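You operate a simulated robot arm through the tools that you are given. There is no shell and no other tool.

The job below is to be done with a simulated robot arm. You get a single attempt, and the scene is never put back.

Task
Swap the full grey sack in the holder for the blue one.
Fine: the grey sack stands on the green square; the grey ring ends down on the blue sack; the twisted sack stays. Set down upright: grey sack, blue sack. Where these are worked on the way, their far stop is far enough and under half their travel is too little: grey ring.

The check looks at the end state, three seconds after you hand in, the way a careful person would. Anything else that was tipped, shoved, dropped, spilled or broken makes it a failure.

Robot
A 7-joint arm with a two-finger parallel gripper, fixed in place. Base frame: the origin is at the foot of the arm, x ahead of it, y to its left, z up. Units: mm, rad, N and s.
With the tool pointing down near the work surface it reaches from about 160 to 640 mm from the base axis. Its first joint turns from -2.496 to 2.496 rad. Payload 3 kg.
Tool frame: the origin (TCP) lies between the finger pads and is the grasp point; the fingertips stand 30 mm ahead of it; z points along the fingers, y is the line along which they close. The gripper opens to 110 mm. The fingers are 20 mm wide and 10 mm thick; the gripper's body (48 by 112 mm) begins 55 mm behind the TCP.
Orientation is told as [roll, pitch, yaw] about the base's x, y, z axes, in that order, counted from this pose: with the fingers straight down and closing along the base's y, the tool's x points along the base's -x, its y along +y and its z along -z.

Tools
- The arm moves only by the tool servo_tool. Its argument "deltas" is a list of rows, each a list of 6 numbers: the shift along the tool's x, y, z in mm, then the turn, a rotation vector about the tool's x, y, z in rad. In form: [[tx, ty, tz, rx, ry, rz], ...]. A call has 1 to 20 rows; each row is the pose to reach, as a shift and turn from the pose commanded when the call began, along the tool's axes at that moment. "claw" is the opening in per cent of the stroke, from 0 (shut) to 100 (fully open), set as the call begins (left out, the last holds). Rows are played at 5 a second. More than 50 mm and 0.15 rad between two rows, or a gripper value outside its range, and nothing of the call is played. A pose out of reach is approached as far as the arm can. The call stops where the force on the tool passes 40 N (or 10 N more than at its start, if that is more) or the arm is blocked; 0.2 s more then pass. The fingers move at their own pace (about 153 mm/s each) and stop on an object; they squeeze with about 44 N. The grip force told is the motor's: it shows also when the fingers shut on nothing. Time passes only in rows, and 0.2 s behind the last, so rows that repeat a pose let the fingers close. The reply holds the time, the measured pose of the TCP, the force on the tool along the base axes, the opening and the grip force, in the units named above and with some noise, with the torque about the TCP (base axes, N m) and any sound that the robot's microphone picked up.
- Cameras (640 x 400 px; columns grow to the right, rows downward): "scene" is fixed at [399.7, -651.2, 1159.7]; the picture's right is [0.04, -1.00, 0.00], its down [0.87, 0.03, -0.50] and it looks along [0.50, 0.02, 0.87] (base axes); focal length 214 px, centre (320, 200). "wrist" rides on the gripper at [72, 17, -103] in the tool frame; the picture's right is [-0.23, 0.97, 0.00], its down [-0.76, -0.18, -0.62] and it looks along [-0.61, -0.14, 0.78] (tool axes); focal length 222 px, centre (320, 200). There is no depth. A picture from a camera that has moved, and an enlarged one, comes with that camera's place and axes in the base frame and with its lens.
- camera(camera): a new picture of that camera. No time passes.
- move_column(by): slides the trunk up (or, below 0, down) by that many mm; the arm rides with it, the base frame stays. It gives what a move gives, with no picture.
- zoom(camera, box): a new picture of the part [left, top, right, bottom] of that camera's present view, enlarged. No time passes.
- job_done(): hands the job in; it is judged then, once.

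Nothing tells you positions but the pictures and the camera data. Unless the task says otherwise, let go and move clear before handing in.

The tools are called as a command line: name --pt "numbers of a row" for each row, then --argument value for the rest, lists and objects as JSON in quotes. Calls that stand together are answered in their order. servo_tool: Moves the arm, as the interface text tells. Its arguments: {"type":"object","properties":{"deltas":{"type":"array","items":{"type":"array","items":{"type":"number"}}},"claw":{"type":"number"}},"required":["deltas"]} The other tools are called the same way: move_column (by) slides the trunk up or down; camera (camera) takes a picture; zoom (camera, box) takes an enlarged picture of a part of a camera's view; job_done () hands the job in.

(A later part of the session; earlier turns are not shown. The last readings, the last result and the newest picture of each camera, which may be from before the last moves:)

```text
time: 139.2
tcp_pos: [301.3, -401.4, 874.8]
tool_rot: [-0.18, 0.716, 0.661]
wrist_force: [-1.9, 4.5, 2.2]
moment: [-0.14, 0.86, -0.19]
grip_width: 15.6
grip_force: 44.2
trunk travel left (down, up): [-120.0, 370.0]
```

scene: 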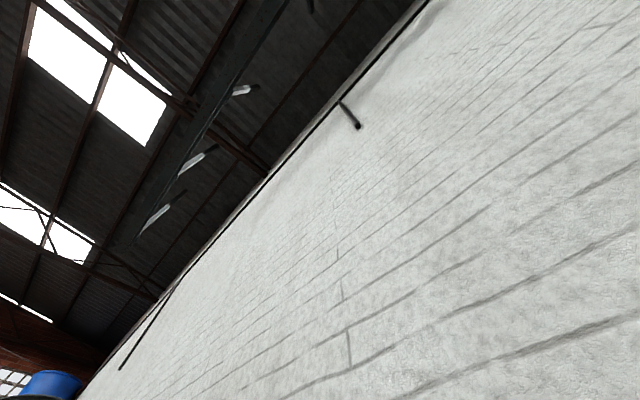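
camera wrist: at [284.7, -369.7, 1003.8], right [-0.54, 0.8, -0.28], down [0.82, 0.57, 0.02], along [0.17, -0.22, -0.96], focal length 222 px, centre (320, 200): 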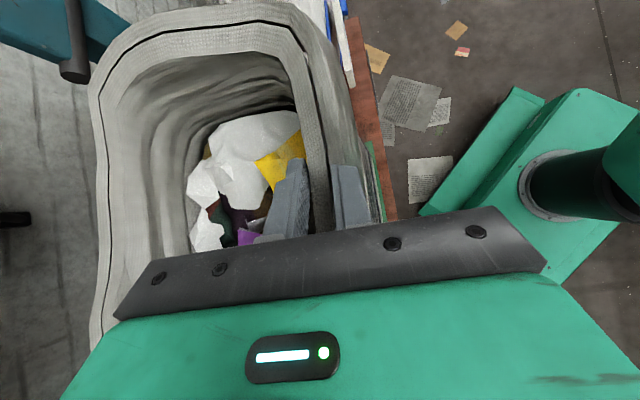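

servo_tool --pt "0 0 0 0 0.02 0" --pt "0 0 0 0 0.04 0" --pt "-0.7 0 0.8 0 0.04 0" --pt "-1.3 0 1.5 0 0.04 0" --pt "-2 0 2.3 0 0.04 0" --pt "-2 0 2.3 0 0.04 0"

camera --camera "wrist"

```text
time: 140.6
tcp_pos: [302.5, -399.4, 871.6]
tool_rot: [-0.187, 0.758, 0.651]
wrist_force: [0.2, 8.1, 4.5]
moment: [0.38, 0.17, 0.23]
grip_width: 15.9
grip_force: 44.2
trunk travel left (down, up): [-120.0, 370.0]
```

```text
taken
camera wrist: at [291.5, -362.9, 992.8], right [-0.55, 0.79, -0.29], down [0.83, 0.56, -0.05], along [0.12, -0.27, -0.96], focal length 222 px, centre (320, 200)
```

wrist: 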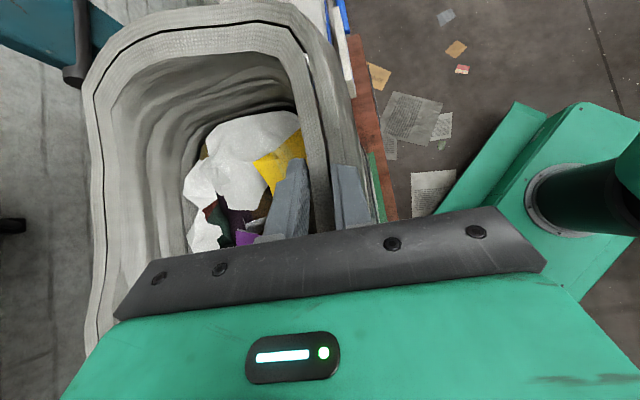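

The base sits flat now. I will release the grip.

servo_tool --pt "0 0 0 0 0 0" --pt "0 0 0 0 0 0" --pt "0 0 0 0 0 0" --claw 50

camera --camera "wrist"

```text
time: 141.4
tcp_pos: [301.6, -400.8, 871.8]
tool_rot: [-0.186, 0.754, 0.651]
wrist_force: [-0.5, 0.1, 0.6]
moment: [0.01, -0.06, -0.06]
grip_width: 55.0
grip_force: 0.1
trunk travel left (down, up): [-120.0, 370.0]
```

```text
taken
camera wrist: at [291.5, -363.4, 992.4], right [-0.55, 0.79, -0.29], down [0.83, 0.56, -0.05], along [0.12, -0.27, -0.96], focal length 222 px, centre (320, 200)
```

wrist: 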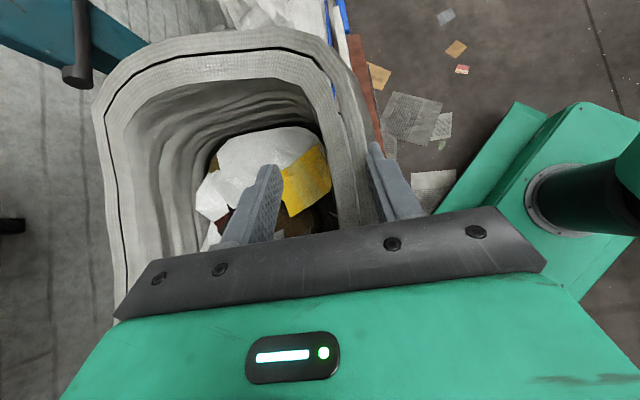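

The sack stands on its own. I will withdraw the fingers along their axis and then look at how it stands.

servo_tool --pt "0 0 -20 0 0 0" --pt "0 0 -45 0 0 0" --pt "0 0 -75 0 0 0" --pt "0 0 -110 0 0 0" --pt "0 0 -150 0 0 0" --pt "0 0 -150 0 0 0"

camera --camera "wrist"

```text
time: 142.8
tcp_pos: [364.5, -316.5, 979.0]
tool_rot: [-0.185, 0.756, 0.654]
wrist_force: [0.6, 0.5, 0.1]
moment: [0.07, -0.03, 0.0]
grip_width: 54.9
grip_force: 0.0
trunk travel left (down, up): [-120.0, 370.0]
```

```text
taken
camera wrist: at [354.2, -279.3, 1100.3], right [-0.55, 0.79, -0.29], down [0.83, 0.56, -0.05], along [0.12, -0.27, -0.96], focal length 222 px, centre (320, 200)
```

wrist: 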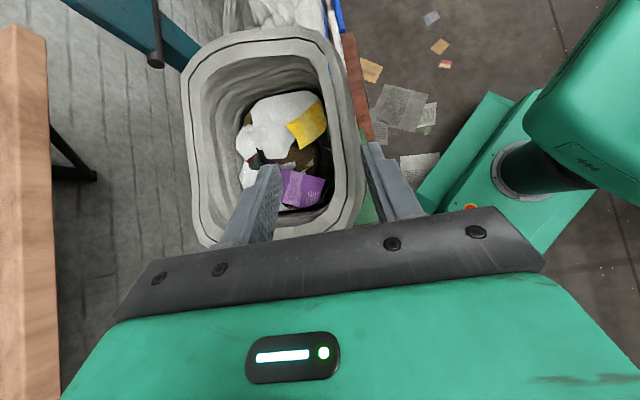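

The grey sack stands on the square. I will rise, bring the tool back to vertical and check it from above.

servo_tool --pt "19.4 -3.8 -20.3 -0.022 -0.127 -0.0068" --pt "38.9 -7.6 -40.5 -0.044 -0.254 -0.0137" --pt "58.3 -11.4 -60.8 -0.066 -0.381 -0.0205" --pt "77.7 -15.2 -81 -0.088 -0.508 -0.0273" --pt "97.2 -19 -101.3 -0.11 -0.635 -0.034" --pt "116.6 -22.8 -121.6 -0.132 -0.7625 -0.041" --pt "139 3.3 -105 -0.132 -0.7625 -0.041" --pt "161.4 29.4 -88.4 -0.132 -0.7625 -0.041" --pt "183.8 55.5 -71.8 -0.132 -0.7625 -0.041" --pt "206.2 81.6 -55.2 -0.132 -0.7625 -0.041" --pt "228.8 107.5 -38.4 -0.132 -0.7625 -0.041" --pt "228.8 107.5 -38.4 -0.132 -0.7625 -0.041"

camera --camera "wrist"

```text
time: 145.4
tcp_pos: [175.3, -322.1, 1148.8]
tool_rot: [0.0, -0.001, 0.769]
wrist_force: [-0.7, -0.7, 0.5]
moment: [0.02, 0.01, 0.0]
grip_width: 54.9
grip_force: 0.1
out of reach, approached as far as the arm can: row 6, 7
trunk travel left (down, up): [-120.0, 370.0]
```

```text
taken
camera wrist: at [110.3, -359.3, 1251.3], right [-0.51, 0.86, 0.0], down [0.67, 0.4, 0.62], along [0.54, 0.32, -0.78], focal length 222 px, centre (320, 200)
```

wrist: 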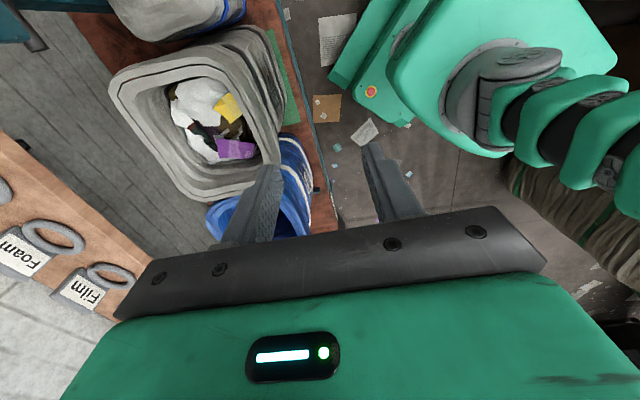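

zoom --camera "wrist" --box '[90, 0, 350, 210]'

```text
1.90 times, centred on (220, 105) of wrist
camera zoom: at [110.3, -359.3, 1251.3], right [-0.51, 0.86, 0.0], down [0.67, 0.4, 0.62], along [0.54, 0.32, -0.78], focal length 423 px, centre (510, 381)
```

zoom: 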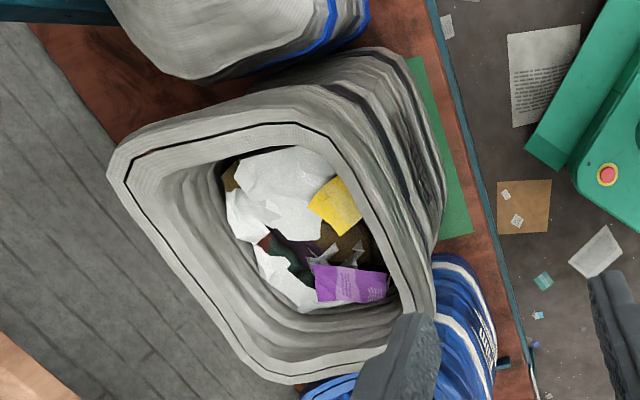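

The sack stands on the green square, but I want to be sure that it is upright and well placed. I will raise the trunk and look from straight above.

move_column --by 200

servo_tool --pt "-15 -25 15 0 0 0" --pt "-30 -50 30 0 0 0" --pt "-45 -75 45 0 0 0" --pt "-60 -100 60 0 0 0" --pt "-75 -125 75 0 0 0" --pt "-90 -150 90 0 0 0" --pt "-105 -175 105 0 0 0" --pt "-117 -200 120 0 0 0" --pt "-117 -225 135 0 0 0" --pt "-117 -246 150 0 0 0" --pt "-117 -246 150 0 0 0"

camera --camera "wrist"

```text
time: 147.6
tcp_pos: [174.6, -320.9, 1348.2]
tool_rot: [0.0, 0.0, 0.769]
wrist_force: [1.4, -1.0, 0.5]
moment: [0.0, 0.03, 0.01]
grip_width: 55.1
grip_force: 0.1
trunk travel left (down, up): [-320.0, 170.0]
```

```text
time: 149.9
tcp_pos: [430.3, -417.7, 1199.7]
tool_rot: [0.0, 0.002, 0.77]
wrist_force: [-0.9, -0.1, -0.1]
moment: [0.0, 0.02, -0.01]
grip_width: 55.0
grip_force: 0.0
trunk travel left (down, up): [-320.0, 170.0]
```

```text
taken
camera wrist: at [365.5, -455.7, 1302.7], right [-0.51, 0.86, 0.0], down [0.67, 0.4, 0.62], along [0.53, 0.32, -0.78], focal length 222 px, centre (320, 200)
```

wrist: 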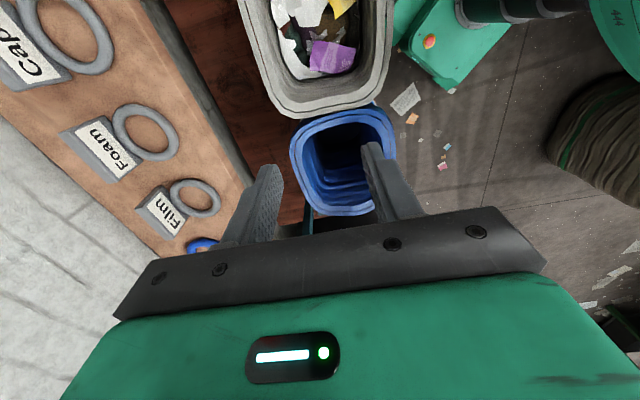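

I will shift left to bring the whole sack into the frame.

servo_tool --pt "40 0 0 0 0 0" --pt "80 0 0 0 0 0" --pt "120 0 0 0 0 0" --pt "120 0 0 0 0 0"

camera --camera "wrist"

zoom --camera "wrist" --box '[190, 0, 450, 180]'

```text
time: 150.9
tcp_pos: [342.0, -498.3, 1201.2]
tool_rot: [-0.002, 0.001, 0.769]
wrist_force: [0.0, -0.5, 0.7]
moment: [-0.03, 0.0, -0.01]
grip_width: 54.9
grip_force: 0.1
trunk travel left (down, up): [-320.0, 170.0]
```

```text
taken
camera wrist: at [278.0, -537.5, 1302.9], right [-0.51, 0.86, 0.0], down [0.67, 0.4, 0.62], along [0.54, 0.32, -0.78], focal length 222 px, centre (320, 200)
```

wrist: 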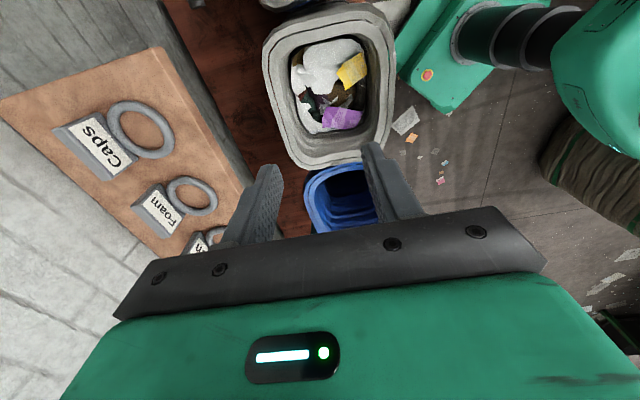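

```text
2.22 times, centred on (320, 90) of wrist
camera zoom: at [278.0, -537.5, 1302.9], right [-0.51, 0.86, 0.0], down [0.67, 0.4, 0.62], along [0.54, 0.32, -0.78], focal length 494 px, centre (320, 444)
```

zoom: 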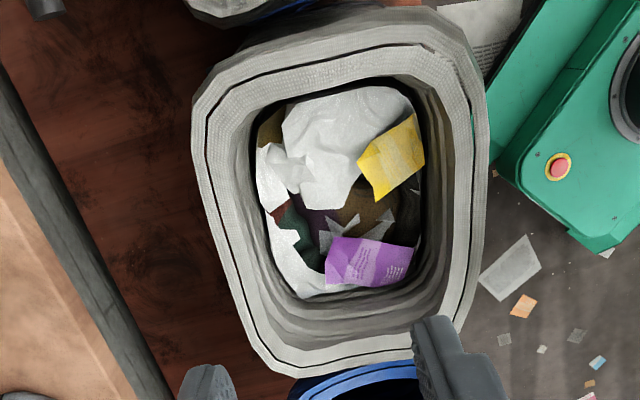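

From above, the rim is about 30 mm left of where it should be, and the left wall seems to sit on the low teal fence beside the square, making the sack lean slightly. I will look at its front face from the robot side to confirm.

servo_tool --pt "-4 24 5 0 0 0.14" --pt "-8 48 10 0 0 0.28" --pt "-12 72 15 0 0 0.42" --pt "-16 96 20 0 0 0.56" --pt "-20 120 30 0 0 0.7" --pt "-24 146 50 0 0 0.84" --pt "-28 172 75 0 0 0.98" --pt "-32 198 100 0 0 1.12" --pt "-36 224 130 0 0 1.26" --pt "-40 248 165 0 0 1.4" --pt "-42 266 200 0 0 1.54" --pt "-42 266 200 0 0 1.57" --pt "-42 266 200 0 0 1.57"

camera --camera "wrist"

```text
time: 153.8
tcp_pos: [188.4, -278.8, 997.3]
tool_rot: [0.0, 0.0, -0.802]
wrist_force: [0.1, 0.6, -0.6]
moment: [0.0, -0.01, -0.02]
grip_width: 55.2
grip_force: 0.2
trunk travel left (down, up): [-320.0, 170.0]
```

```text
taken
camera wrist: at [150.4, -214.6, 1101.9], right [0.86, 0.51, 0.0], down [0.4, -0.67, 0.62], along [0.32, -0.54, -0.78], focal length 222 px, centre (320, 200)
```

wrist: 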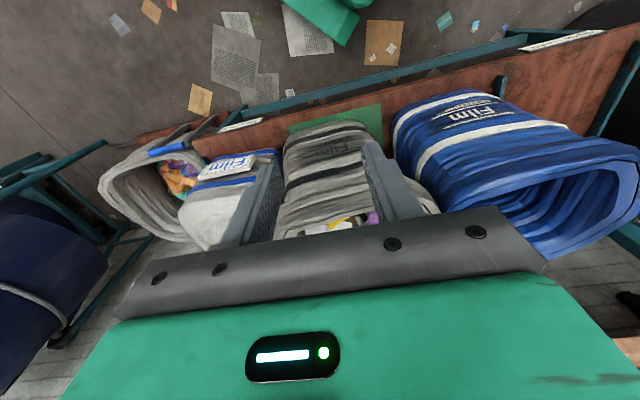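

zoom --camera "wrist" --box '[170, 80, 430, 250]'

zoom --camera "wrist" --box '[250, 90, 410, 190]'

```text
2.35 times, centred on (300, 165) of wrist
camera zoom: at [150.4, -214.6, 1101.9], right [0.86, 0.51, 0.0], down [0.4, -0.67, 0.62], along [0.32, -0.54, -0.78], focal length 523 px, centre (367, 282)
```

zoom: 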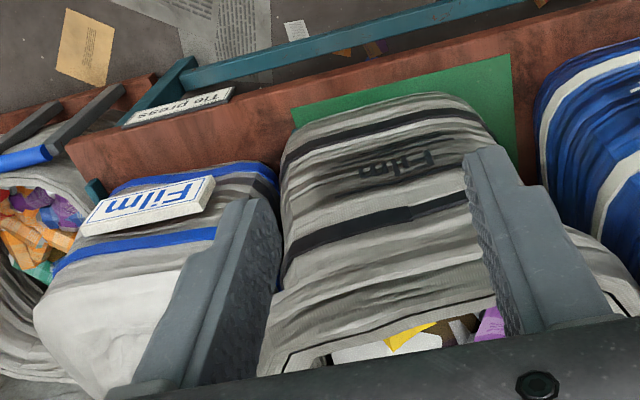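

```text
4.00 times, centred on (330, 140) of wrist
camera zoom: at [150.4, -214.6, 1101.9], right [0.86, 0.51, 0.0], down [0.4, -0.67, 0.62], along [0.32, -0.54, -0.78], focal length 888 px, centre (280, 440)
```

zoom: 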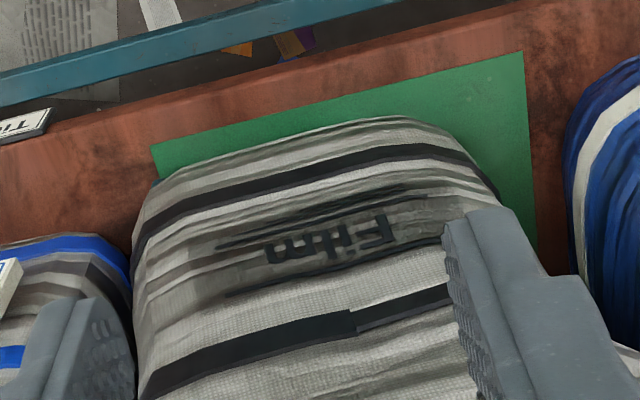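

Confirmed: the base runs from T -190 to 30, so its left edge rides on the fence and the sack leans about 5°. I will regrip the near wall, lift slightly, shift it about 30 mm right and set it down flat.

servo_tool --pt "0 0 0 0 0 -0.143" --pt "0 1 0 0 0 -0.286" --pt "0 2 0 0 0 -0.429" --pt "0 3 0 0 0 -0.572" --pt "0 4 0 0 0 -0.715" --pt "0 5 0 0 0 -0.858" --pt "0 6 0 0 0 -1.0" --pt "0 7 0 0 0 -1.143" --pt "0 8 0 0 0 -1.286" --pt "0 10 0 0 0 -1.43" --pt "0 12 0 0 0 -1.573" --pt "-38 12 0 0 0 -1.573" --pt "-76 12 0 0 0 -1.573" --pt "-114 12 0 0 0 -1.573" --pt "-149 12 0 0 0 -1.573" --pt "-149 12 20 0 0 -1.573" --pt "-149 12 20 0 0 -1.573" --claw 70

camera --camera "wrist"

zoom --camera "wrist" --box '[120, 0, 440, 200]'

```text
time: 157.3
tcp_pos: [302.9, -378.2, 978.7]
tool_rot: [0.001, 0.0, 0.772]
wrist_force: [-1.0, -0.3, -0.2]
moment: [0.0, -0.02, 0.03]
grip_width: 77.1
grip_force: 0.1
trunk travel left (down, up): [-320.0, 170.0]
```

```text
taken
camera wrist: at [237.3, -417.2, 1081.0], right [-0.52, 0.86, 0.0], down [0.67, 0.4, 0.62], along [0.53, 0.32, -0.78], focal length 222 px, centre (320, 200)
```

wrist: 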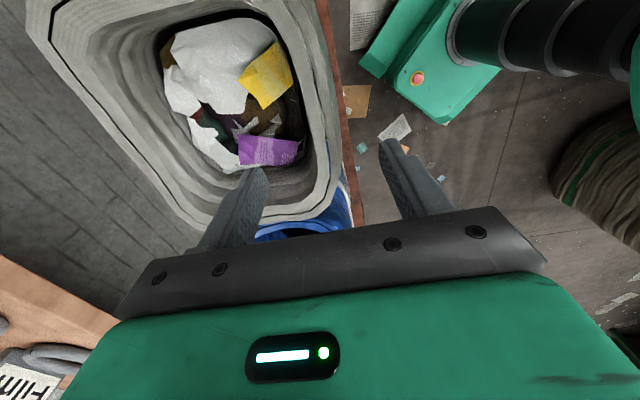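

```text
2.00 times, centred on (280, 100) of wrist
camera zoom: at [237.3, -417.2, 1081.0], right [-0.52, 0.86, 0.0], down [0.67, 0.4, 0.62], along [0.53, 0.32, -0.78], focal length 444 px, centre (400, 400)
```

zoom: 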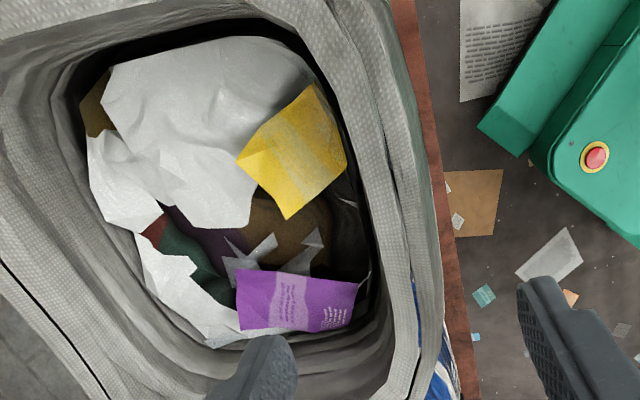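

The near wall is centred at about N 476. I will descend with the matching tilt and close.

servo_tool --pt "0 3 20 0.06 0 0" --pt "0 6 45 0.12 0 0" --pt "0 6 75 0.12 0 0" --pt "0 6 100 0.12 0 0" --pt "0 6 120 0.12 0 0" --pt "0 6 133 0.12 0 0" --pt "0 6 142 0.12 0 0" --pt "0 6 142 0.12 0 0"

zoom --camera "wrist" --box '[200, 60, 440, 220]'

```text
time: 159.2
tcp_pos: [298.0, -373.8, 834.3]
tool_rot: [-0.118, 0.001, 0.77]
wrist_force: [-0.3, -0.5, 0.4]
moment: [0.0, 0.0, 0.02]
grip_width: 77.2
grip_force: 0.1
trunk travel left (down, up): [-320.0, 170.0]
```

```text
2.50 times, centred on (320, 140) of wrist
camera zoom: at [225.4, -403.7, 935.4], right [-0.51, 0.85, -0.12], down [0.62, 0.46, 0.64], along [0.6, 0.26, -0.76], focal length 555 px, centre (320, 350)
```

zoom: 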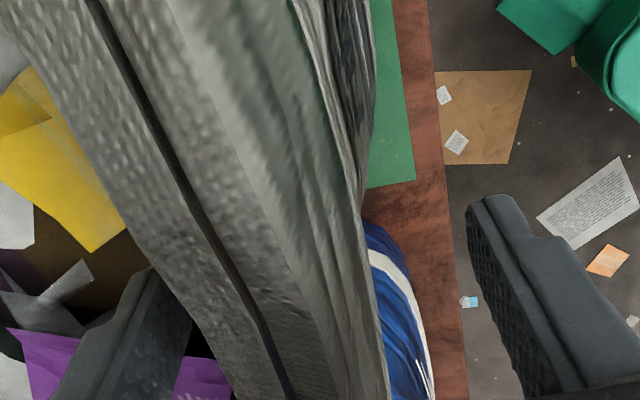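

The wall is nearer the inner finger, so I will shift about 12 mm before closing to avoid dragging the sack.

servo_tool --pt "0 -6 0 0 0 0" --pt "0 -12 0 0 0 0" --pt "0 -12 0 0 0 0"

servo_tool --pt "0 0 0 0 0 0" --pt "0 0 0 0 0 0" --pt "0 0 0 0 0 0" --pt "0 0 0 0 0 0" --claw 0

zoom --camera "wrist" --box '[200, 60, 440, 220]'

```text
time: 159.9
tcp_pos: [305.4, -383.8, 836.6]
tool_rot: [-0.121, 0.001, 0.773]
wrist_force: [0.2, 0.1, -0.3]
moment: [-0.03, -0.01, -0.01]
grip_width: 77.2
grip_force: 0.1
trunk travel left (down, up): [-320.0, 170.0]
```

```text
time: 160.9
tcp_pos: [307.0, -383.7, 837.8]
tool_rot: [-0.121, 0.0, 0.773]
wrist_force: [1.9, 0.2, 2.4]
moment: [-0.07, -0.28, -0.06]
grip_width: 16.5
grip_force: 43.7
trunk travel left (down, up): [-320.0, 170.0]
```

```text
2.50 times, centred on (320, 140) of wrist
camera zoom: at [233.6, -412.5, 937.8], right [-0.51, 0.85, -0.12], down [0.62, 0.46, 0.64], along [0.6, 0.26, -0.76], focal length 555 px, centre (320, 350)
```

zoom: 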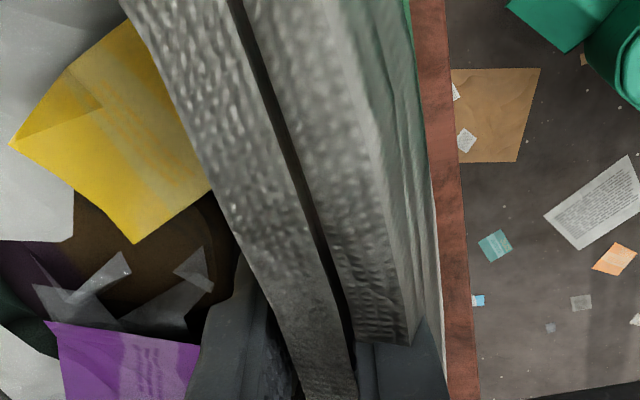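

The wall is gripped with good alignment. I will tip and lift gently as before.

servo_tool --pt "0 -2.8 -2.5 -0.015 0 0" --pt "0 -5.7 -5 -0.03 0 0" --pt "0 -8.5 -7.6 -0.045 0 0" --pt "0 -11.3 -10.2 -0.06 0 0" --pt "0 -14 -12.8 -0.075 0 0" --pt "0 -16.8 -15.4 -0.09 0 0" --pt "0 -16.8 -15.4 -0.09 0 0"

servo_tool --pt "0 -1.2 -3.5 -0.01 0 0" --pt "0 -2.4 -7 -0.02 0 0" --pt "0 -3.6 -11 -0.03 0 0" --pt "0 -3.6 -16 -0.03 0 0" --pt "0 -3.6 -16 -0.03 0 0"

```text
time: 162.6
tcp_pos: [315.0, -393.9, 853.8]
tool_rot: [-0.032, -0.001, 0.77]
wrist_force: [-1.2, 0.1, -9.5]
moment: [0.64, 0.3, 0.03]
grip_width: 16.4
grip_force: 43.9
trunk travel left (down, up): [-320.0, 170.0]
```

```text
time: 163.8
tcp_pos: [318.6, -395.6, 870.9]
tool_rot: [0.001, 0.0, 0.772]
wrist_force: [-0.7, 0.5, -9.9]
moment: [0.63, 0.33, -0.04]
grip_width: 16.4
grip_force: 44.2
trunk travel left (down, up): [-320.0, 170.0]
```

The sack is lifted, with a small roll moment. I will raise it a bit more and roll it upright, which brings its base to about T -50.

servo_tool --pt "0 0 -5 0 0 0" --pt "0 0 -10 0 0 0" --pt "0 0 -15 0 -0.015 0" --pt "0 0 -15 0 -0.03 0" --pt "0 0 -15 0 -0.045 0" --pt "0 0 -15 0 -0.06 0" --pt "0 0 -15 0 -0.075 0" --pt "0 0 -15 0 -0.09 0" --pt "0 0 -15 0 -0.09 0"

camera --camera "wrist"

```text
time: 165.8
tcp_pos: [319.2, -394.4, 886.1]
tool_rot: [0.0, -0.091, 0.772]
wrist_force: [-0.5, -0.2, -9.7]
moment: [0.53, 0.44, 0.0]
grip_width: 16.5
grip_force: 44.4
trunk travel left (down, up): [-320.0, 170.0]
```

```text
taken
camera wrist: at [248.4, -440.0, 982.2], right [-0.52, 0.86, 0.02], down [0.63, 0.36, 0.69], along [0.58, 0.37, -0.72], focal length 222 px, centre (320, 200)
```

wrist: 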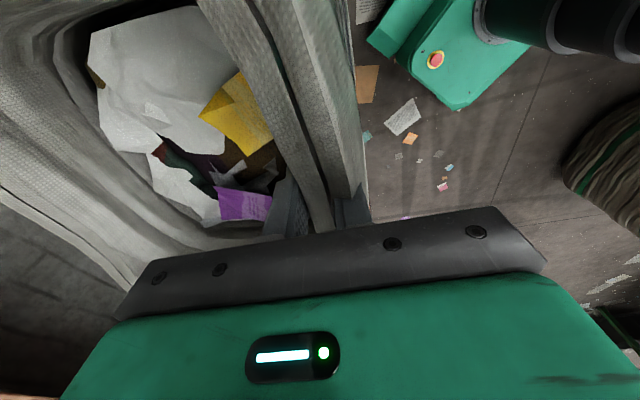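

The roll is now balanced. I will shift 35 mm further onto the square and lower.

servo_tool --pt "0 -12 0 0 0 0" --pt "0 -24 0 0 0 0" --pt "0 -35 0 0 0 0" --pt "0.6 -35 7 0 0 0" --pt "1.3 -35 14 0 0 0" --pt "1.9 -35 21 0 0 0" --pt "2.3 -35 25 0 0 0" --pt "2.3 -35 25 0 0 0"

```text
time: 167.6
tcp_pos: [342.8, -420.6, 862.8]
tool_rot: [0.001, -0.091, 0.771]
wrist_force: [-0.6, 0.0, -9.0]
moment: [0.49, 0.42, -0.03]
grip_width: 16.7
grip_force: 43.9
trunk travel left (down, up): [-320.0, 170.0]
```

servo_tool --pt "0.2 0 2.5 0 0 0" --pt "0.5 0 5 0 0 0" --pt "0.7 0 7.5 0 0 0" --pt "0.7 0 7.5 0 0 0"

```text
time: 168.6
tcp_pos: [342.5, -419.3, 853.4]
tool_rot: [0.002, -0.091, 0.771]
wrist_force: [-0.6, 0.2, -5.0]
moment: [0.61, 0.17, 0.04]
grip_width: 16.3
grip_force: 44.2
trunk travel left (down, up): [-320.0, 170.0]
```

The far edge is touching. I will rotate the sack upright about that edge.

servo_tool --pt "0 4 1 0.01 -0.003 0" --pt "0.2 7.9 2.1 0.02 -0.006 0" --pt "0.3 11.9 3.3 0.03 -0.009 0" --pt "0.4 15.8 4.6 0.04 -0.012 0" --pt "0.5 19.7 6 0.05 -0.015 0" --pt "0.7 23.6 7.4 0.06 -0.018 0" --pt "0.7 23.6 7.4 0.06 -0.018 0"

```text
time: 170.2
tcp_pos: [328.5, -404.2, 847.3]
tool_rot: [-0.06, -0.108, 0.774]
wrist_force: [-1.0, -0.1, -10.9]
moment: [0.58, 0.55, 0.02]
grip_width: 16.4
grip_force: 43.9
trunk travel left (down, up): [-320.0, 170.0]
```

servo_tool --pt "0.1 4 1.5 0.01 0 0" --pt "0.3 7.8 3 0.02 0 0" --pt "0.4 11.7 4.5 0.03 0 0" --pt "0.5 15.6 6 0.04 0 0" --pt "0.7 19.5 7.6 0.05 0 0" --pt "0.8 23.4 9.2 0.06 0 0" --pt "0.8 23.4 9.2 0.06 0 0"

```text
time: 171.8
tcp_pos: [311.2, -387.1, 835.7]
tool_rot: [-0.122, -0.109, 0.774]
wrist_force: [0.1, -0.7, -9.7]
moment: [0.63, 0.63, 0.03]
grip_width: 16.4
grip_force: 44.7
trunk travel left (down, up): [-320.0, 170.0]
```

It is upright and just hovering at N 585, T -46. I will lower the last millimetres.

servo_tool --pt "0.1 0 1.3 0 0 0" --pt "0.3 0 2.6 0 0 0" --pt "0.4 0 4 0 0 0" --pt "0.4 0 4 0 0 0"

```text
time: 172.8
tcp_pos: [310.6, -386.5, 832.0]
tool_rot: [-0.122, -0.108, 0.772]
wrist_force: [-5.0, 1.8, 3.3]
moment: [0.37, -0.18, 0.04]
grip_width: 16.7
grip_force: 43.7
trunk travel left (down, up): [-320.0, 170.0]
```

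The base is down flat. I will release.

servo_tool --pt "0 0 0 0 0 0" --pt "0 0 0 0 0 0" --pt "0 0 0 0 0 0" --claw 55

servo_tool --pt "0 0 -20 0 0 0" --pt "0 0 -50 0 0 0" --pt "0 0 -90 0 0 0" --pt "0 0 -130 0 0 0" --pt "0 0 -170 0 0 0" --pt "0 0 -210 0 0 0" --pt "0 0 -210 0 0 0"

camera --camera "wrist"

```text
time: 173.6
tcp_pos: [311.6, -386.8, 832.1]
tool_rot: [-0.121, -0.109, 0.774]
wrist_force: [-0.5, -0.2, 0.0]
moment: [0.0, -0.01, 0.03]
grip_width: 60.5
grip_force: 0.0
trunk travel left (down, up): [-320.0, 170.0]
```

```text
time: 175.2
tcp_pos: [278.3, -384.2, 1036.4]
tool_rot: [-0.119, -0.108, 0.773]
wrist_force: [-0.8, -0.8, 0.5]
moment: [0.02, 0.0, 0.01]
grip_width: 60.6
grip_force: 0.1
trunk travel left (down, up): [-320.0, 170.0]
```

```text
taken
camera wrist: at [197.3, -420.8, 1128.7], right [-0.5, 0.86, -0.09], down [0.56, 0.41, 0.72], along [0.65, 0.31, -0.69], focal length 222 px, centre (320, 200)
```

wrist: 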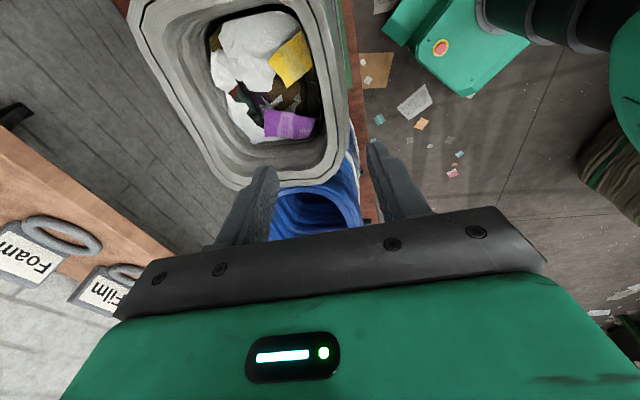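

Released cleanly. I will level the tool, back up and turn to view the front of the grey sack and the blue sack.

servo_tool --pt "0 30 0 -0.06 0.054 0" --pt "0 65 0 -0.12 0.108 0" --pt "0 100 0 -0.12 0.108 0" --pt "0 135 0 -0.12 0.108 0" --pt "0 135 0 -0.12 0.108 0"

servo_tool --pt "-4 0 0 0 0 0.143" --pt "-8 0 0 0 0 0.286" --pt "-12 0 0 0 0 0.429" --pt "-16 0 0 0 0 0.572" --pt "-20 0 0 0 0 0.715" --pt "-24 0 0 0 0 0.858" --pt "-28 0 0 0 0 1.0" --pt "-32 0 0 0 0 1.143" --pt "-36 0 0 0 0 1.286" --pt "-40 0 0 0 0 1.43" --pt "-44 0 0 0 0 1.573" --pt "-44 0 0 0 0 1.573"

camera --camera "wrist"

zoom --camera "wrist" --box '[200, 60, 460, 230]'

```text
time: 176.3
tcp_pos: [186.9, -288.5, 1023.0]
tool_rot: [-0.001, 0.0, 0.765]
wrist_force: [-1.0, -0.2, 0.3]
moment: [-0.01, 0.0, 0.02]
grip_width: 60.2
grip_force: 0.1
trunk travel left (down, up): [-320.0, 170.0]
```

```text
time: 178.9
tcp_pos: [217.8, -256.7, 1023.4]
tool_rot: [-0.001, 0.0, -0.808]
wrist_force: [-0.2, -0.7, 0.1]
moment: [-0.04, -0.02, -0.01]
grip_width: 60.4
grip_force: 0.1
trunk travel left (down, up): [-320.0, 170.0]
```

```text
taken
camera wrist: at [178.8, -193.6, 1126.0], right [0.86, 0.51, 0.0], down [0.4, -0.67, 0.62], along [0.32, -0.54, -0.78], focal length 222 px, centre (320, 200)
```

wrist: 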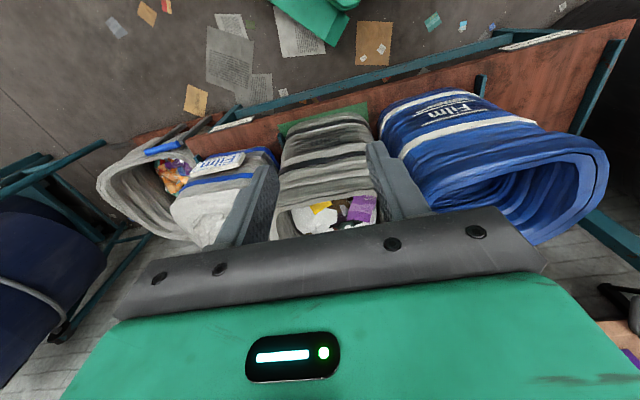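

```text
2.35 times, centred on (330, 145) of wrist
camera zoom: at [178.8, -193.6, 1126.0], right [0.86, 0.51, 0.0], down [0.4, -0.67, 0.62], along [0.32, -0.54, -0.78], focal length 523 px, centre (296, 329)
```

zoom: 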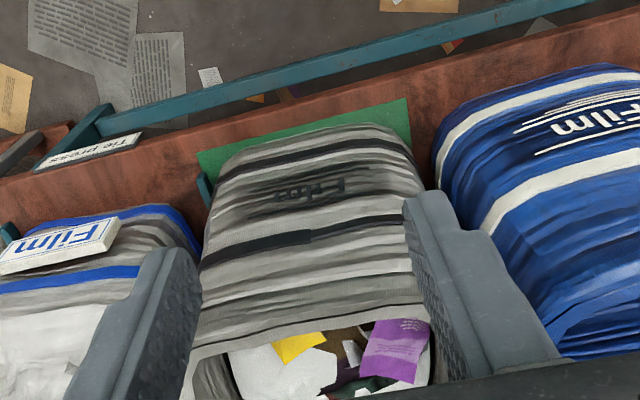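

The grey sack now stands flat on the green square, clear of the fence, with its base about T -162 to 62. Next is the blue sack, so I will look at it from above.

servo_tool --pt "-4 22 -12 0 0 -0.143" --pt "-8 45 -24 0 0 -0.286" --pt "-12 67 -35 0 0 -0.429" --pt "-16 90 -47 0 0 -0.572" --pt "-20 112 -58 0 0 -0.715" --pt "-24 135 -70 0 0 -0.858" --pt "-28 157 -81 0 0 -1.0" --pt "-32 180 -93 0 0 -1.143" --pt "-36 202 -104 0 0 -1.286" --pt "-40 225 -116 0 0 -1.43" --pt "-44 248 -127 0 0 -1.578" --pt "-44 248 -127 0 0 -1.578" --claw 70

camera --camera "wrist"

zoom --camera "wrist" --box '[90, 0, 390, 180]'

```text
time: 181.6
tcp_pos: [427.9, -118.7, 1147.5]
tool_rot: [0.001, 0.002, 0.773]
wrist_force: [0.5, -0.6, -1.4]
moment: [0.01, 0.0, 0.0]
grip_width: 76.9
grip_force: 0.1
trunk travel left (down, up): [-320.0, 170.0]
```

```text
taken
camera wrist: at [364.0, -157.5, 1250.7], right [-0.52, 0.86, 0.0], down [0.67, 0.4, 0.62], along [0.53, 0.32, -0.78], focal length 222 px, centre (320, 200)
```

wrist: 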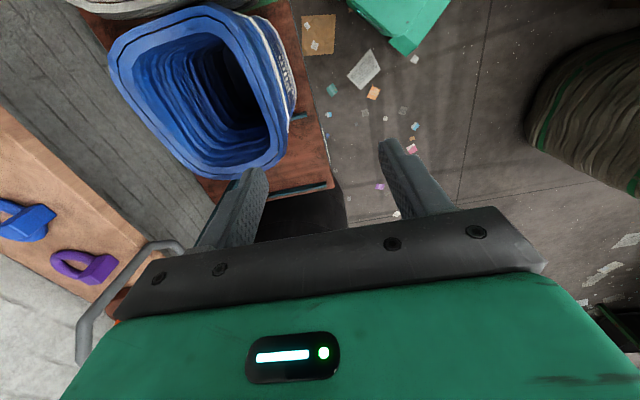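

```text
2.13 times, centred on (240, 90) of wrist
camera zoom: at [364.0, -157.5, 1250.7], right [-0.52, 0.86, 0.0], down [0.67, 0.4, 0.62], along [0.53, 0.32, -0.78], focal length 474 px, centre (491, 435)
```

zoom: 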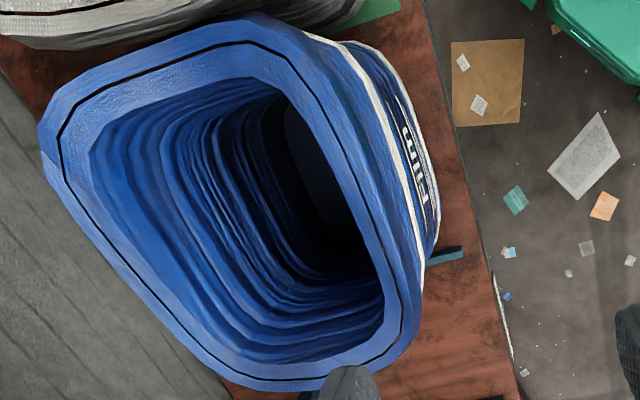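

The blue sack is upright with the same size as the grey one, rim centre near N 570, T 228. I will look at the empty holder and its fences before moving it.

servo_tool --pt "-36 -6 10 0 0 0" --pt "-72 -12 20 0 0 0" --pt "-108 -18 30 0 0 0" --pt "-144 -24 40 0 0 0" --pt "-180 -30 50 0 0 0" --pt "-216 -36 60 0 0 0" --pt "-250 -42 70 0 0 0" --pt "-250 -42 70 0 0 0"

camera --camera "wrist"

zoom --camera "wrist" --box '[120, 0, 420, 190]'

```text
time: 183.3
tcp_pos: [635.7, 27.1, 1081.7]
tool_rot: [0.001, 0.001, 0.771]
wrist_force: [-0.4, 0.9, -1.1]
moment: [0.03, 0.04, 0.0]
grip_width: 77.0
grip_force: 0.0
trunk travel left (down, up): [-320.0, 170.0]
```

```text
taken
camera wrist: at [572.4, -11.9, 1183.9], right [-0.52, 0.86, 0.0], down [0.67, 0.4, 0.62], along [0.53, 0.32, -0.78], focal length 222 px, centre (320, 200)
```

wrist: 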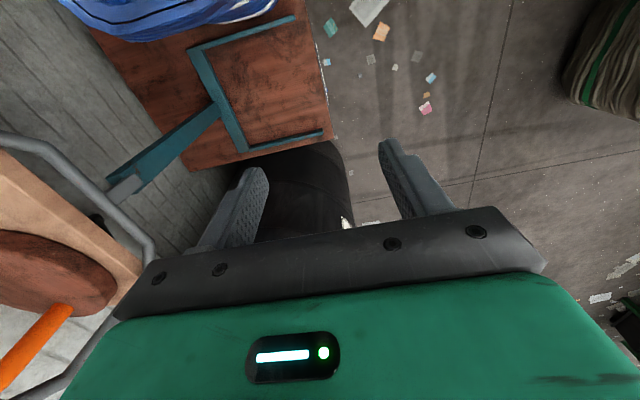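

```text
2.11 times, centred on (270, 95) of wrist
camera zoom: at [572.4, -11.9, 1183.9], right [-0.52, 0.86, 0.0], down [0.67, 0.4, 0.62], along [0.53, 0.32, -0.78], focal length 468 px, centre (425, 421)
```

zoom: 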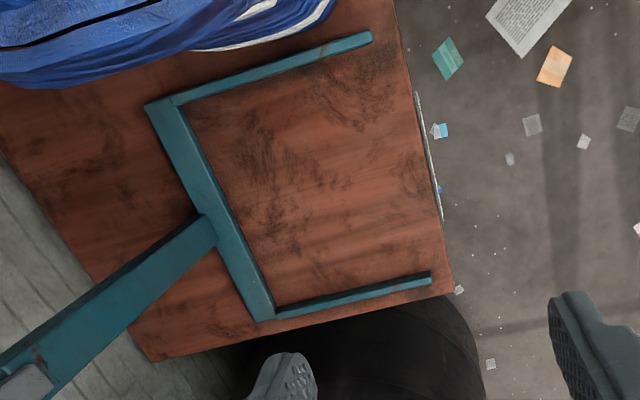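

The holder is a U-shaped fence, about T 389–675 inside and open toward the robot, so there is ample width for the blue base centred near T 528. I will go over the near wall of the blue sack.

servo_tool --pt "35 0 10 0 0 0" --pt "72 -8 25 0 0 0" --pt "110 -18 40 0 0 0" --pt "147 -28 55 0 0 0" --pt "185 -38 70 0 0 0" --pt "220 -48 85 0 0 0" --pt "247 -55 100 0 0 0" --pt "247 -55 100 0 0 0"

camera --camera "wrist"

zoom --camera "wrist" --box '[120, 0, 440, 200]'

```text
time: 185.2
tcp_pos: [496.6, -184.4, 977.1]
tool_rot: [0.0, 0.0, 0.772]
wrist_force: [0.1, 0.6, 0.2]
moment: [0.01, -0.04, -0.01]
grip_width: 77.1
grip_force: 0.0
trunk travel left (down, up): [-320.0, 170.0]
```

```text
taken
camera wrist: at [432.8, -223.2, 1080.7], right [-0.52, 0.86, 0.0], down [0.67, 0.4, 0.62], along [0.53, 0.32, -0.78], focal length 222 px, centre (320, 200)
```

wrist: 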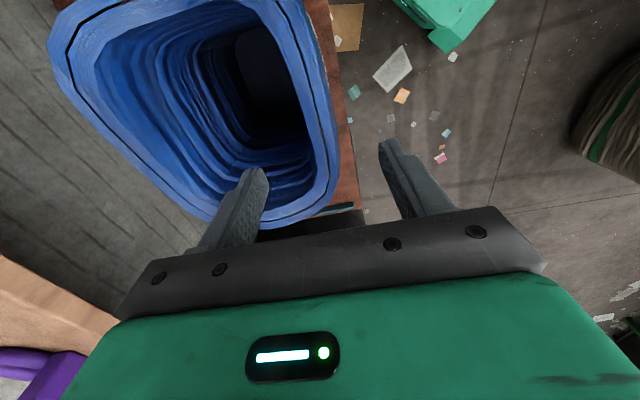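

```text
2.00 times, centred on (280, 100) of wrist
camera zoom: at [432.8, -223.2, 1080.7], right [-0.52, 0.86, 0.0], down [0.67, 0.4, 0.62], along [0.53, 0.32, -0.78], focal length 444 px, centre (400, 400)
```

zoom: 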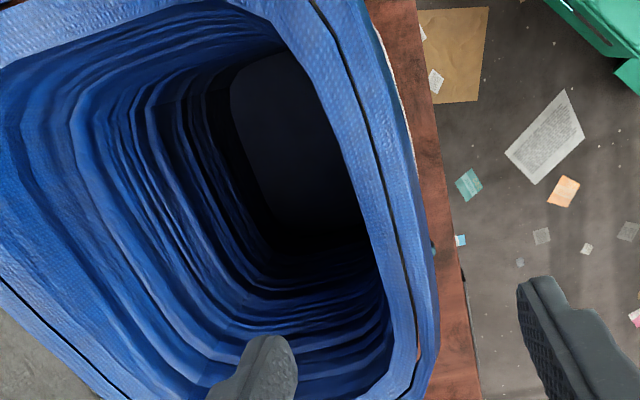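

The near wall of the blue sack lies right below. I will descend with the same tilt.

servo_tool --pt "0 -3 20 0.06 0 0" --pt "0 -6 45 0.12 0 0" --pt "0 -6 75 0.12 0 0" --pt "0 -6 100 0.12 0 0" --pt "0 -6 120 0.12 0 0" --pt "0 -6 133 0.12 0 0" --pt "0 -6 141 0.12 0 0" --pt "0 -6 141 0.12 0 0"

zoom --camera "wrist" --box '[200, 60, 440, 220]'

```text
time: 186.9
tcp_pos: [502.3, -189.8, 838.0]
tool_rot: [-0.12, 0.001, 0.771]
wrist_force: [-0.6, 0.3, -0.6]
moment: [-0.01, -0.02, 0.03]
grip_width: 76.7
grip_force: 0.0
trunk travel left (down, up): [-320.0, 170.0]
```

```text
2.50 times, centred on (320, 140) of wrist
camera zoom: at [428.6, -219.1, 938.6], right [-0.51, 0.85, -0.12], down [0.62, 0.46, 0.64], along [0.6, 0.26, -0.76], focal length 555 px, centre (320, 350)
```

zoom: 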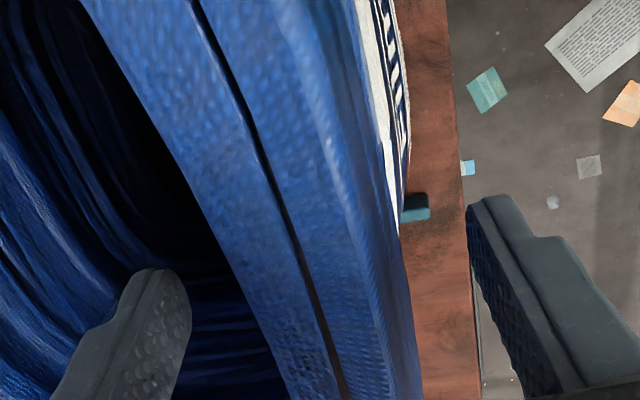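

The wall is centred. I will close the fingers.

servo_tool --pt "0 0 0 0 0 0" --pt "0 0 0 0 0 0" --pt "0 0 0 0 0 0" --pt "0 0 0 0 0 0" --claw 0

servo_tool --pt "0 -0.6 -5 0 0 0" --pt "0 -1.2 -10 0 0 0" --pt "0 -1.8 -15 0 0 0" --pt "0 -1.8 -15 0 0 0"

camera --camera "wrist"

```text
time: 187.9
tcp_pos: [501.8, -189.4, 839.1]
tool_rot: [-0.121, 0.001, 0.771]
wrist_force: [-0.4, 0.4, -1.6]
moment: [0.13, 0.13, 0.02]
grip_width: 17.7
grip_force: 43.7
trunk travel left (down, up): [-320.0, 170.0]
```

```text
time: 188.9
tcp_pos: [500.0, -189.3, 853.7]
tool_rot: [-0.119, 0.0, 0.772]
wrist_force: [-0.1, -0.4, -1.7]
moment: [0.13, 0.1, -0.02]
grip_width: 17.6
grip_force: 44.0
trunk travel left (down, up): [-320.0, 170.0]
```

```text
taken
camera wrist: at [427.7, -219.2, 954.1], right [-0.51, 0.85, -0.12], down [0.62, 0.46, 0.64], along [0.6, 0.26, -0.76], focal length 222 px, centre (320, 200)
```

wrist: 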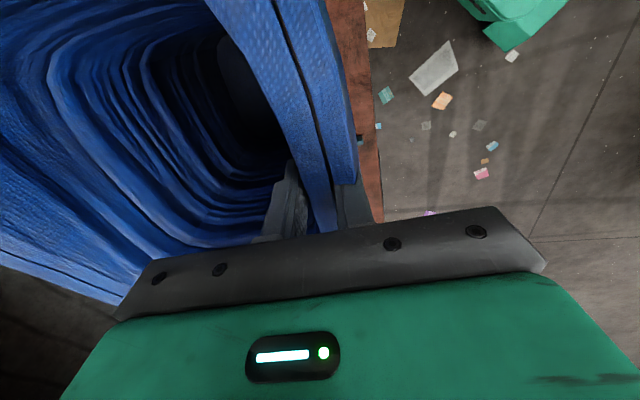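

The blue sack weighs under 0.2 kg and hangs steadily. I will lift it above the fence height and carry it right to the holder.

servo_tool --pt "0 -1.2 -10 0 0 0" --pt "0 -2.4 -20 0 0 0" --pt "0 -3.6 -30 0 0 0" --pt "0 -4.8 -40 0 0 0" --pt "0 -6 -50 0 0 0" --pt "0 -7.2 -60 0 0 0" --pt "0 -8.4 -70 0 0 0" --pt "-10 -8.4 -70 0 0 0" --pt "-30 -8.4 -70 0 0 0" --pt "-55 -8.4 -70 0 0 0" --pt "-80 -8.4 -70 0 0 0" --pt "-105 -8.4 -70 0 0 0" --pt "-130 -8.4 -70 0 0 0" --pt "-150 -8.4 -70 0 0 0" --pt "-150 -8.4 -70 0 0 0"

camera --camera "wrist"

```text
time: 192.2
tcp_pos: [610.3, -85.1, 924.3]
tool_rot: [-0.119, 0.0, 0.772]
wrist_force: [0.1, 0.0, -1.9]
moment: [0.1, 0.11, -0.01]
grip_width: 17.8
grip_force: 44.0
trunk travel left (down, up): [-320.0, 170.0]
```

```text
taken
camera wrist: at [536.1, -114.6, 1024.1], right [-0.51, 0.85, -0.12], down [0.62, 0.46, 0.64], along [0.6, 0.26, -0.76], focal length 222 px, centre (320, 200)
```

wrist: 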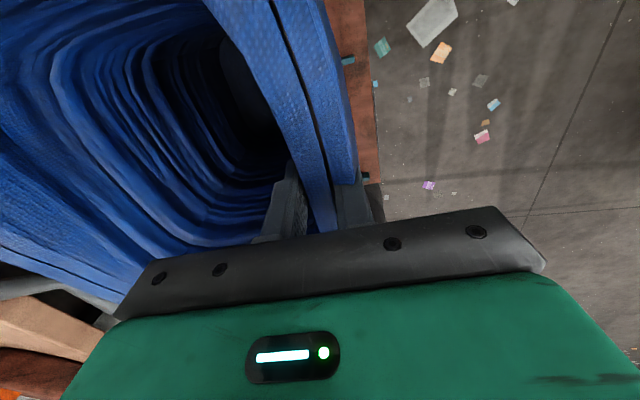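

The carry is steady. I will continue to the holder.

servo_tool --pt "-10 0 0 0 0 0" --pt "-30 0 0 0 0 0" --pt "-52 0 0 0 0 0" --pt "-75 0 0 0 0 0" --pt "-98 0 0 0 0 0" --pt "-120 0 0 0 0 0" --pt "-138 0 0 0 0 0" --pt "-146 0 0 0 0 0" --pt "-146 0 0 0 0 0"

camera --camera "wrist"

```text
time: 194.2
tcp_pos: [713.7, 16.1, 925.2]
tool_rot: [-0.122, -0.002, 0.771]
wrist_force: [0.2, 0.6, -1.9]
moment: [0.12, 0.1, 0.0]
grip_width: 17.7
grip_force: 44.2
trunk travel left (down, up): [-320.0, 170.0]
```

```text
taken
camera wrist: at [641.0, -13.5, 1024.7], right [-0.51, 0.85, -0.12], down [0.62, 0.46, 0.64], along [0.6, 0.26, -0.76], focal length 222 px, centre (320, 200)
```

wrist: 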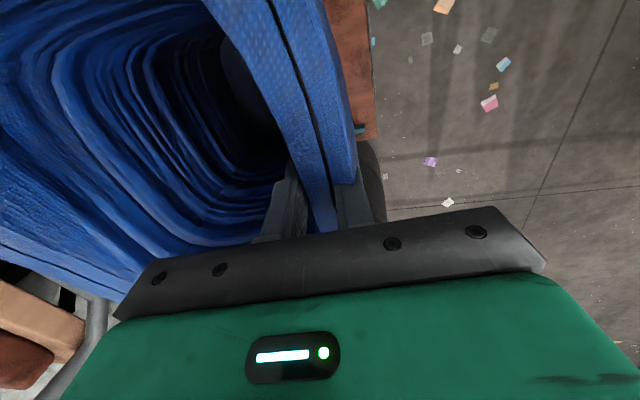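

The blue sack is above the holder. I will lower it to just above the table.

servo_tool --pt "0 1.2 10 0 0 0" --pt "0 2.7 22 0 0 0" --pt "0 4.3 36 0 0 0" --pt "0 6 50 0 0 0" --pt "0 7.4 62 0 0 0" --pt "0 8.5 71 0 0 0" --pt "0 9.3 77.5 0 0 0" --pt "0 9.3 77.5 0 0 0"

servo_tool --pt "0 0.3 2.5 0 0 0" --pt "0 0.5 4.5 0 0 0" --pt "0 0.8 6.5 0 0 0" --pt "0 0.8 6.5 0 0 0"

```text
time: 195.9
tcp_pos: [714.0, 15.9, 846.6]
tool_rot: [-0.121, 0.0, 0.771]
wrist_force: [0.6, 0.2, -0.8]
moment: [0.12, 0.1, 0.02]
grip_width: 17.7
grip_force: 43.9
trunk travel left (down, up): [-320.0, 170.0]
```

```text
time: 196.9
tcp_pos: [713.2, 16.5, 839.0]
tool_rot: [-0.122, -0.001, 0.772]
wrist_force: [0.3, 0.4, -1.9]
moment: [0.1, 0.12, 0.0]
grip_width: 17.6
grip_force: 44.0
trunk travel left (down, up): [-320.0, 170.0]
```

servo_tool --pt "0 0.2 1.3 0 0 0" --pt "0 0.3 2.6 0 0 0" --pt "0 0.4 3.6 0 0 0" --pt "0 0.4 3.6 0 0 0"

```text
time: 197.9
tcp_pos: [713.3, 17.8, 838.5]
tool_rot: [-0.123, -0.003, 0.772]
wrist_force: [0.0, 1.8, 22.7]
moment: [-0.46, 0.52, -0.05]
grip_width: 17.7
grip_force: 43.9
trunk travel left (down, up): [-320.0, 170.0]
```

It is down on the table. I will ease the pressure by a millimetre and release.

servo_tool --pt "0 -0.1 -1 0 0 0" --pt "0 -0.1 -1 0 0 0"

servo_tool --pt "0 0 0 0 0 0" --pt "0 0 0 0 0 0" --pt "0 0 0 0 0 0" --claw 65

servo_tool --pt "0 0 -20 0 0 0" --pt "0 0 -50 0 0 0" --pt "0 0 -90 0 0 0" --pt "0 0 -130 0 0 0" --pt "0 0 -165 0 0 0" --pt "0 0 -165 0 0 0"

camera --camera "wrist"

```text
time: 198.6
tcp_pos: [713.4, 17.1, 838.1]
tool_rot: [-0.12, -0.003, 0.77]
wrist_force: [3.4, 4.1, 17.1]
moment: [0.59, -0.5, 0.11]
grip_width: 17.8
grip_force: 43.9
trunk travel left (down, up): [-320.0, 170.0]
```

```text
time: 199.3
tcp_pos: [713.7, 17.3, 836.0]
tool_rot: [-0.119, 0.0, 0.772]
wrist_force: [-0.3, -0.3, -1.3]
moment: [0.05, 0.02, -0.03]
grip_width: 71.7
grip_force: 0.3
trunk travel left (down, up): [-320.0, 170.0]
```

```text
time: 200.8
tcp_pos: [696.5, 32.7, 1001.3]
tool_rot: [-0.121, 0.001, 0.772]
wrist_force: [-0.9, 0.6, 0.1]
moment: [0.01, 0.0, -0.01]
grip_width: 71.8
grip_force: 0.1
trunk travel left (down, up): [-320.0, 170.0]
```

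```text
taken
camera wrist: at [624.1, 4.0, 1101.4], right [-0.51, 0.85, -0.12], down [0.62, 0.46, 0.64], along [0.6, 0.26, -0.76], focal length 222 px, centre (320, 200)
```

wrist: 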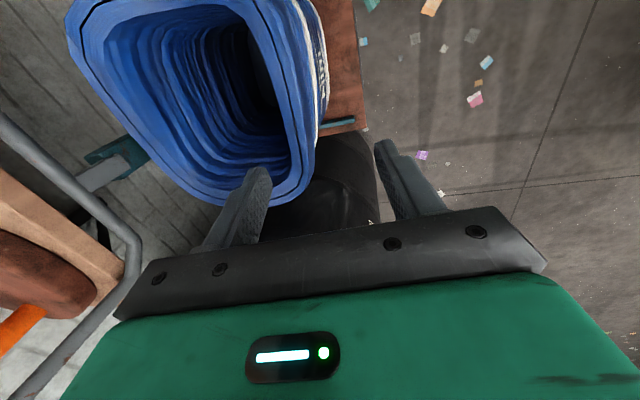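

The blue sack stands in the holder. I will zoom in to compare its rim position with where the grey rim was under the ring.

zoom --camera "wrist" --box '[50, 0, 390, 210]'

```text
1.88 times, centred on (220, 105) of wrist
camera zoom: at [624.1, 4.0, 1101.4], right [-0.51, 0.85, -0.12], down [0.62, 0.46, 0.64], along [0.6, 0.26, -0.76], focal length 418 px, centre (508, 379)
```

zoom: 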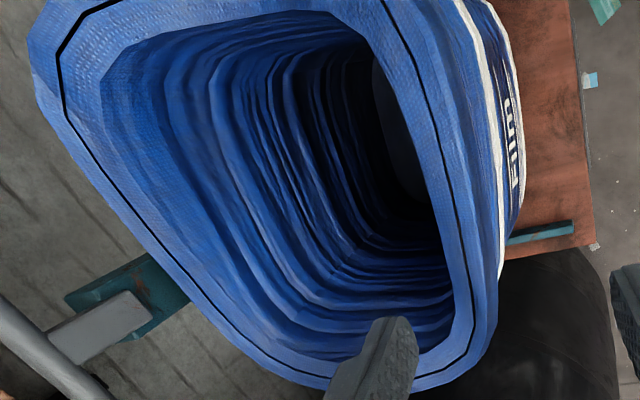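

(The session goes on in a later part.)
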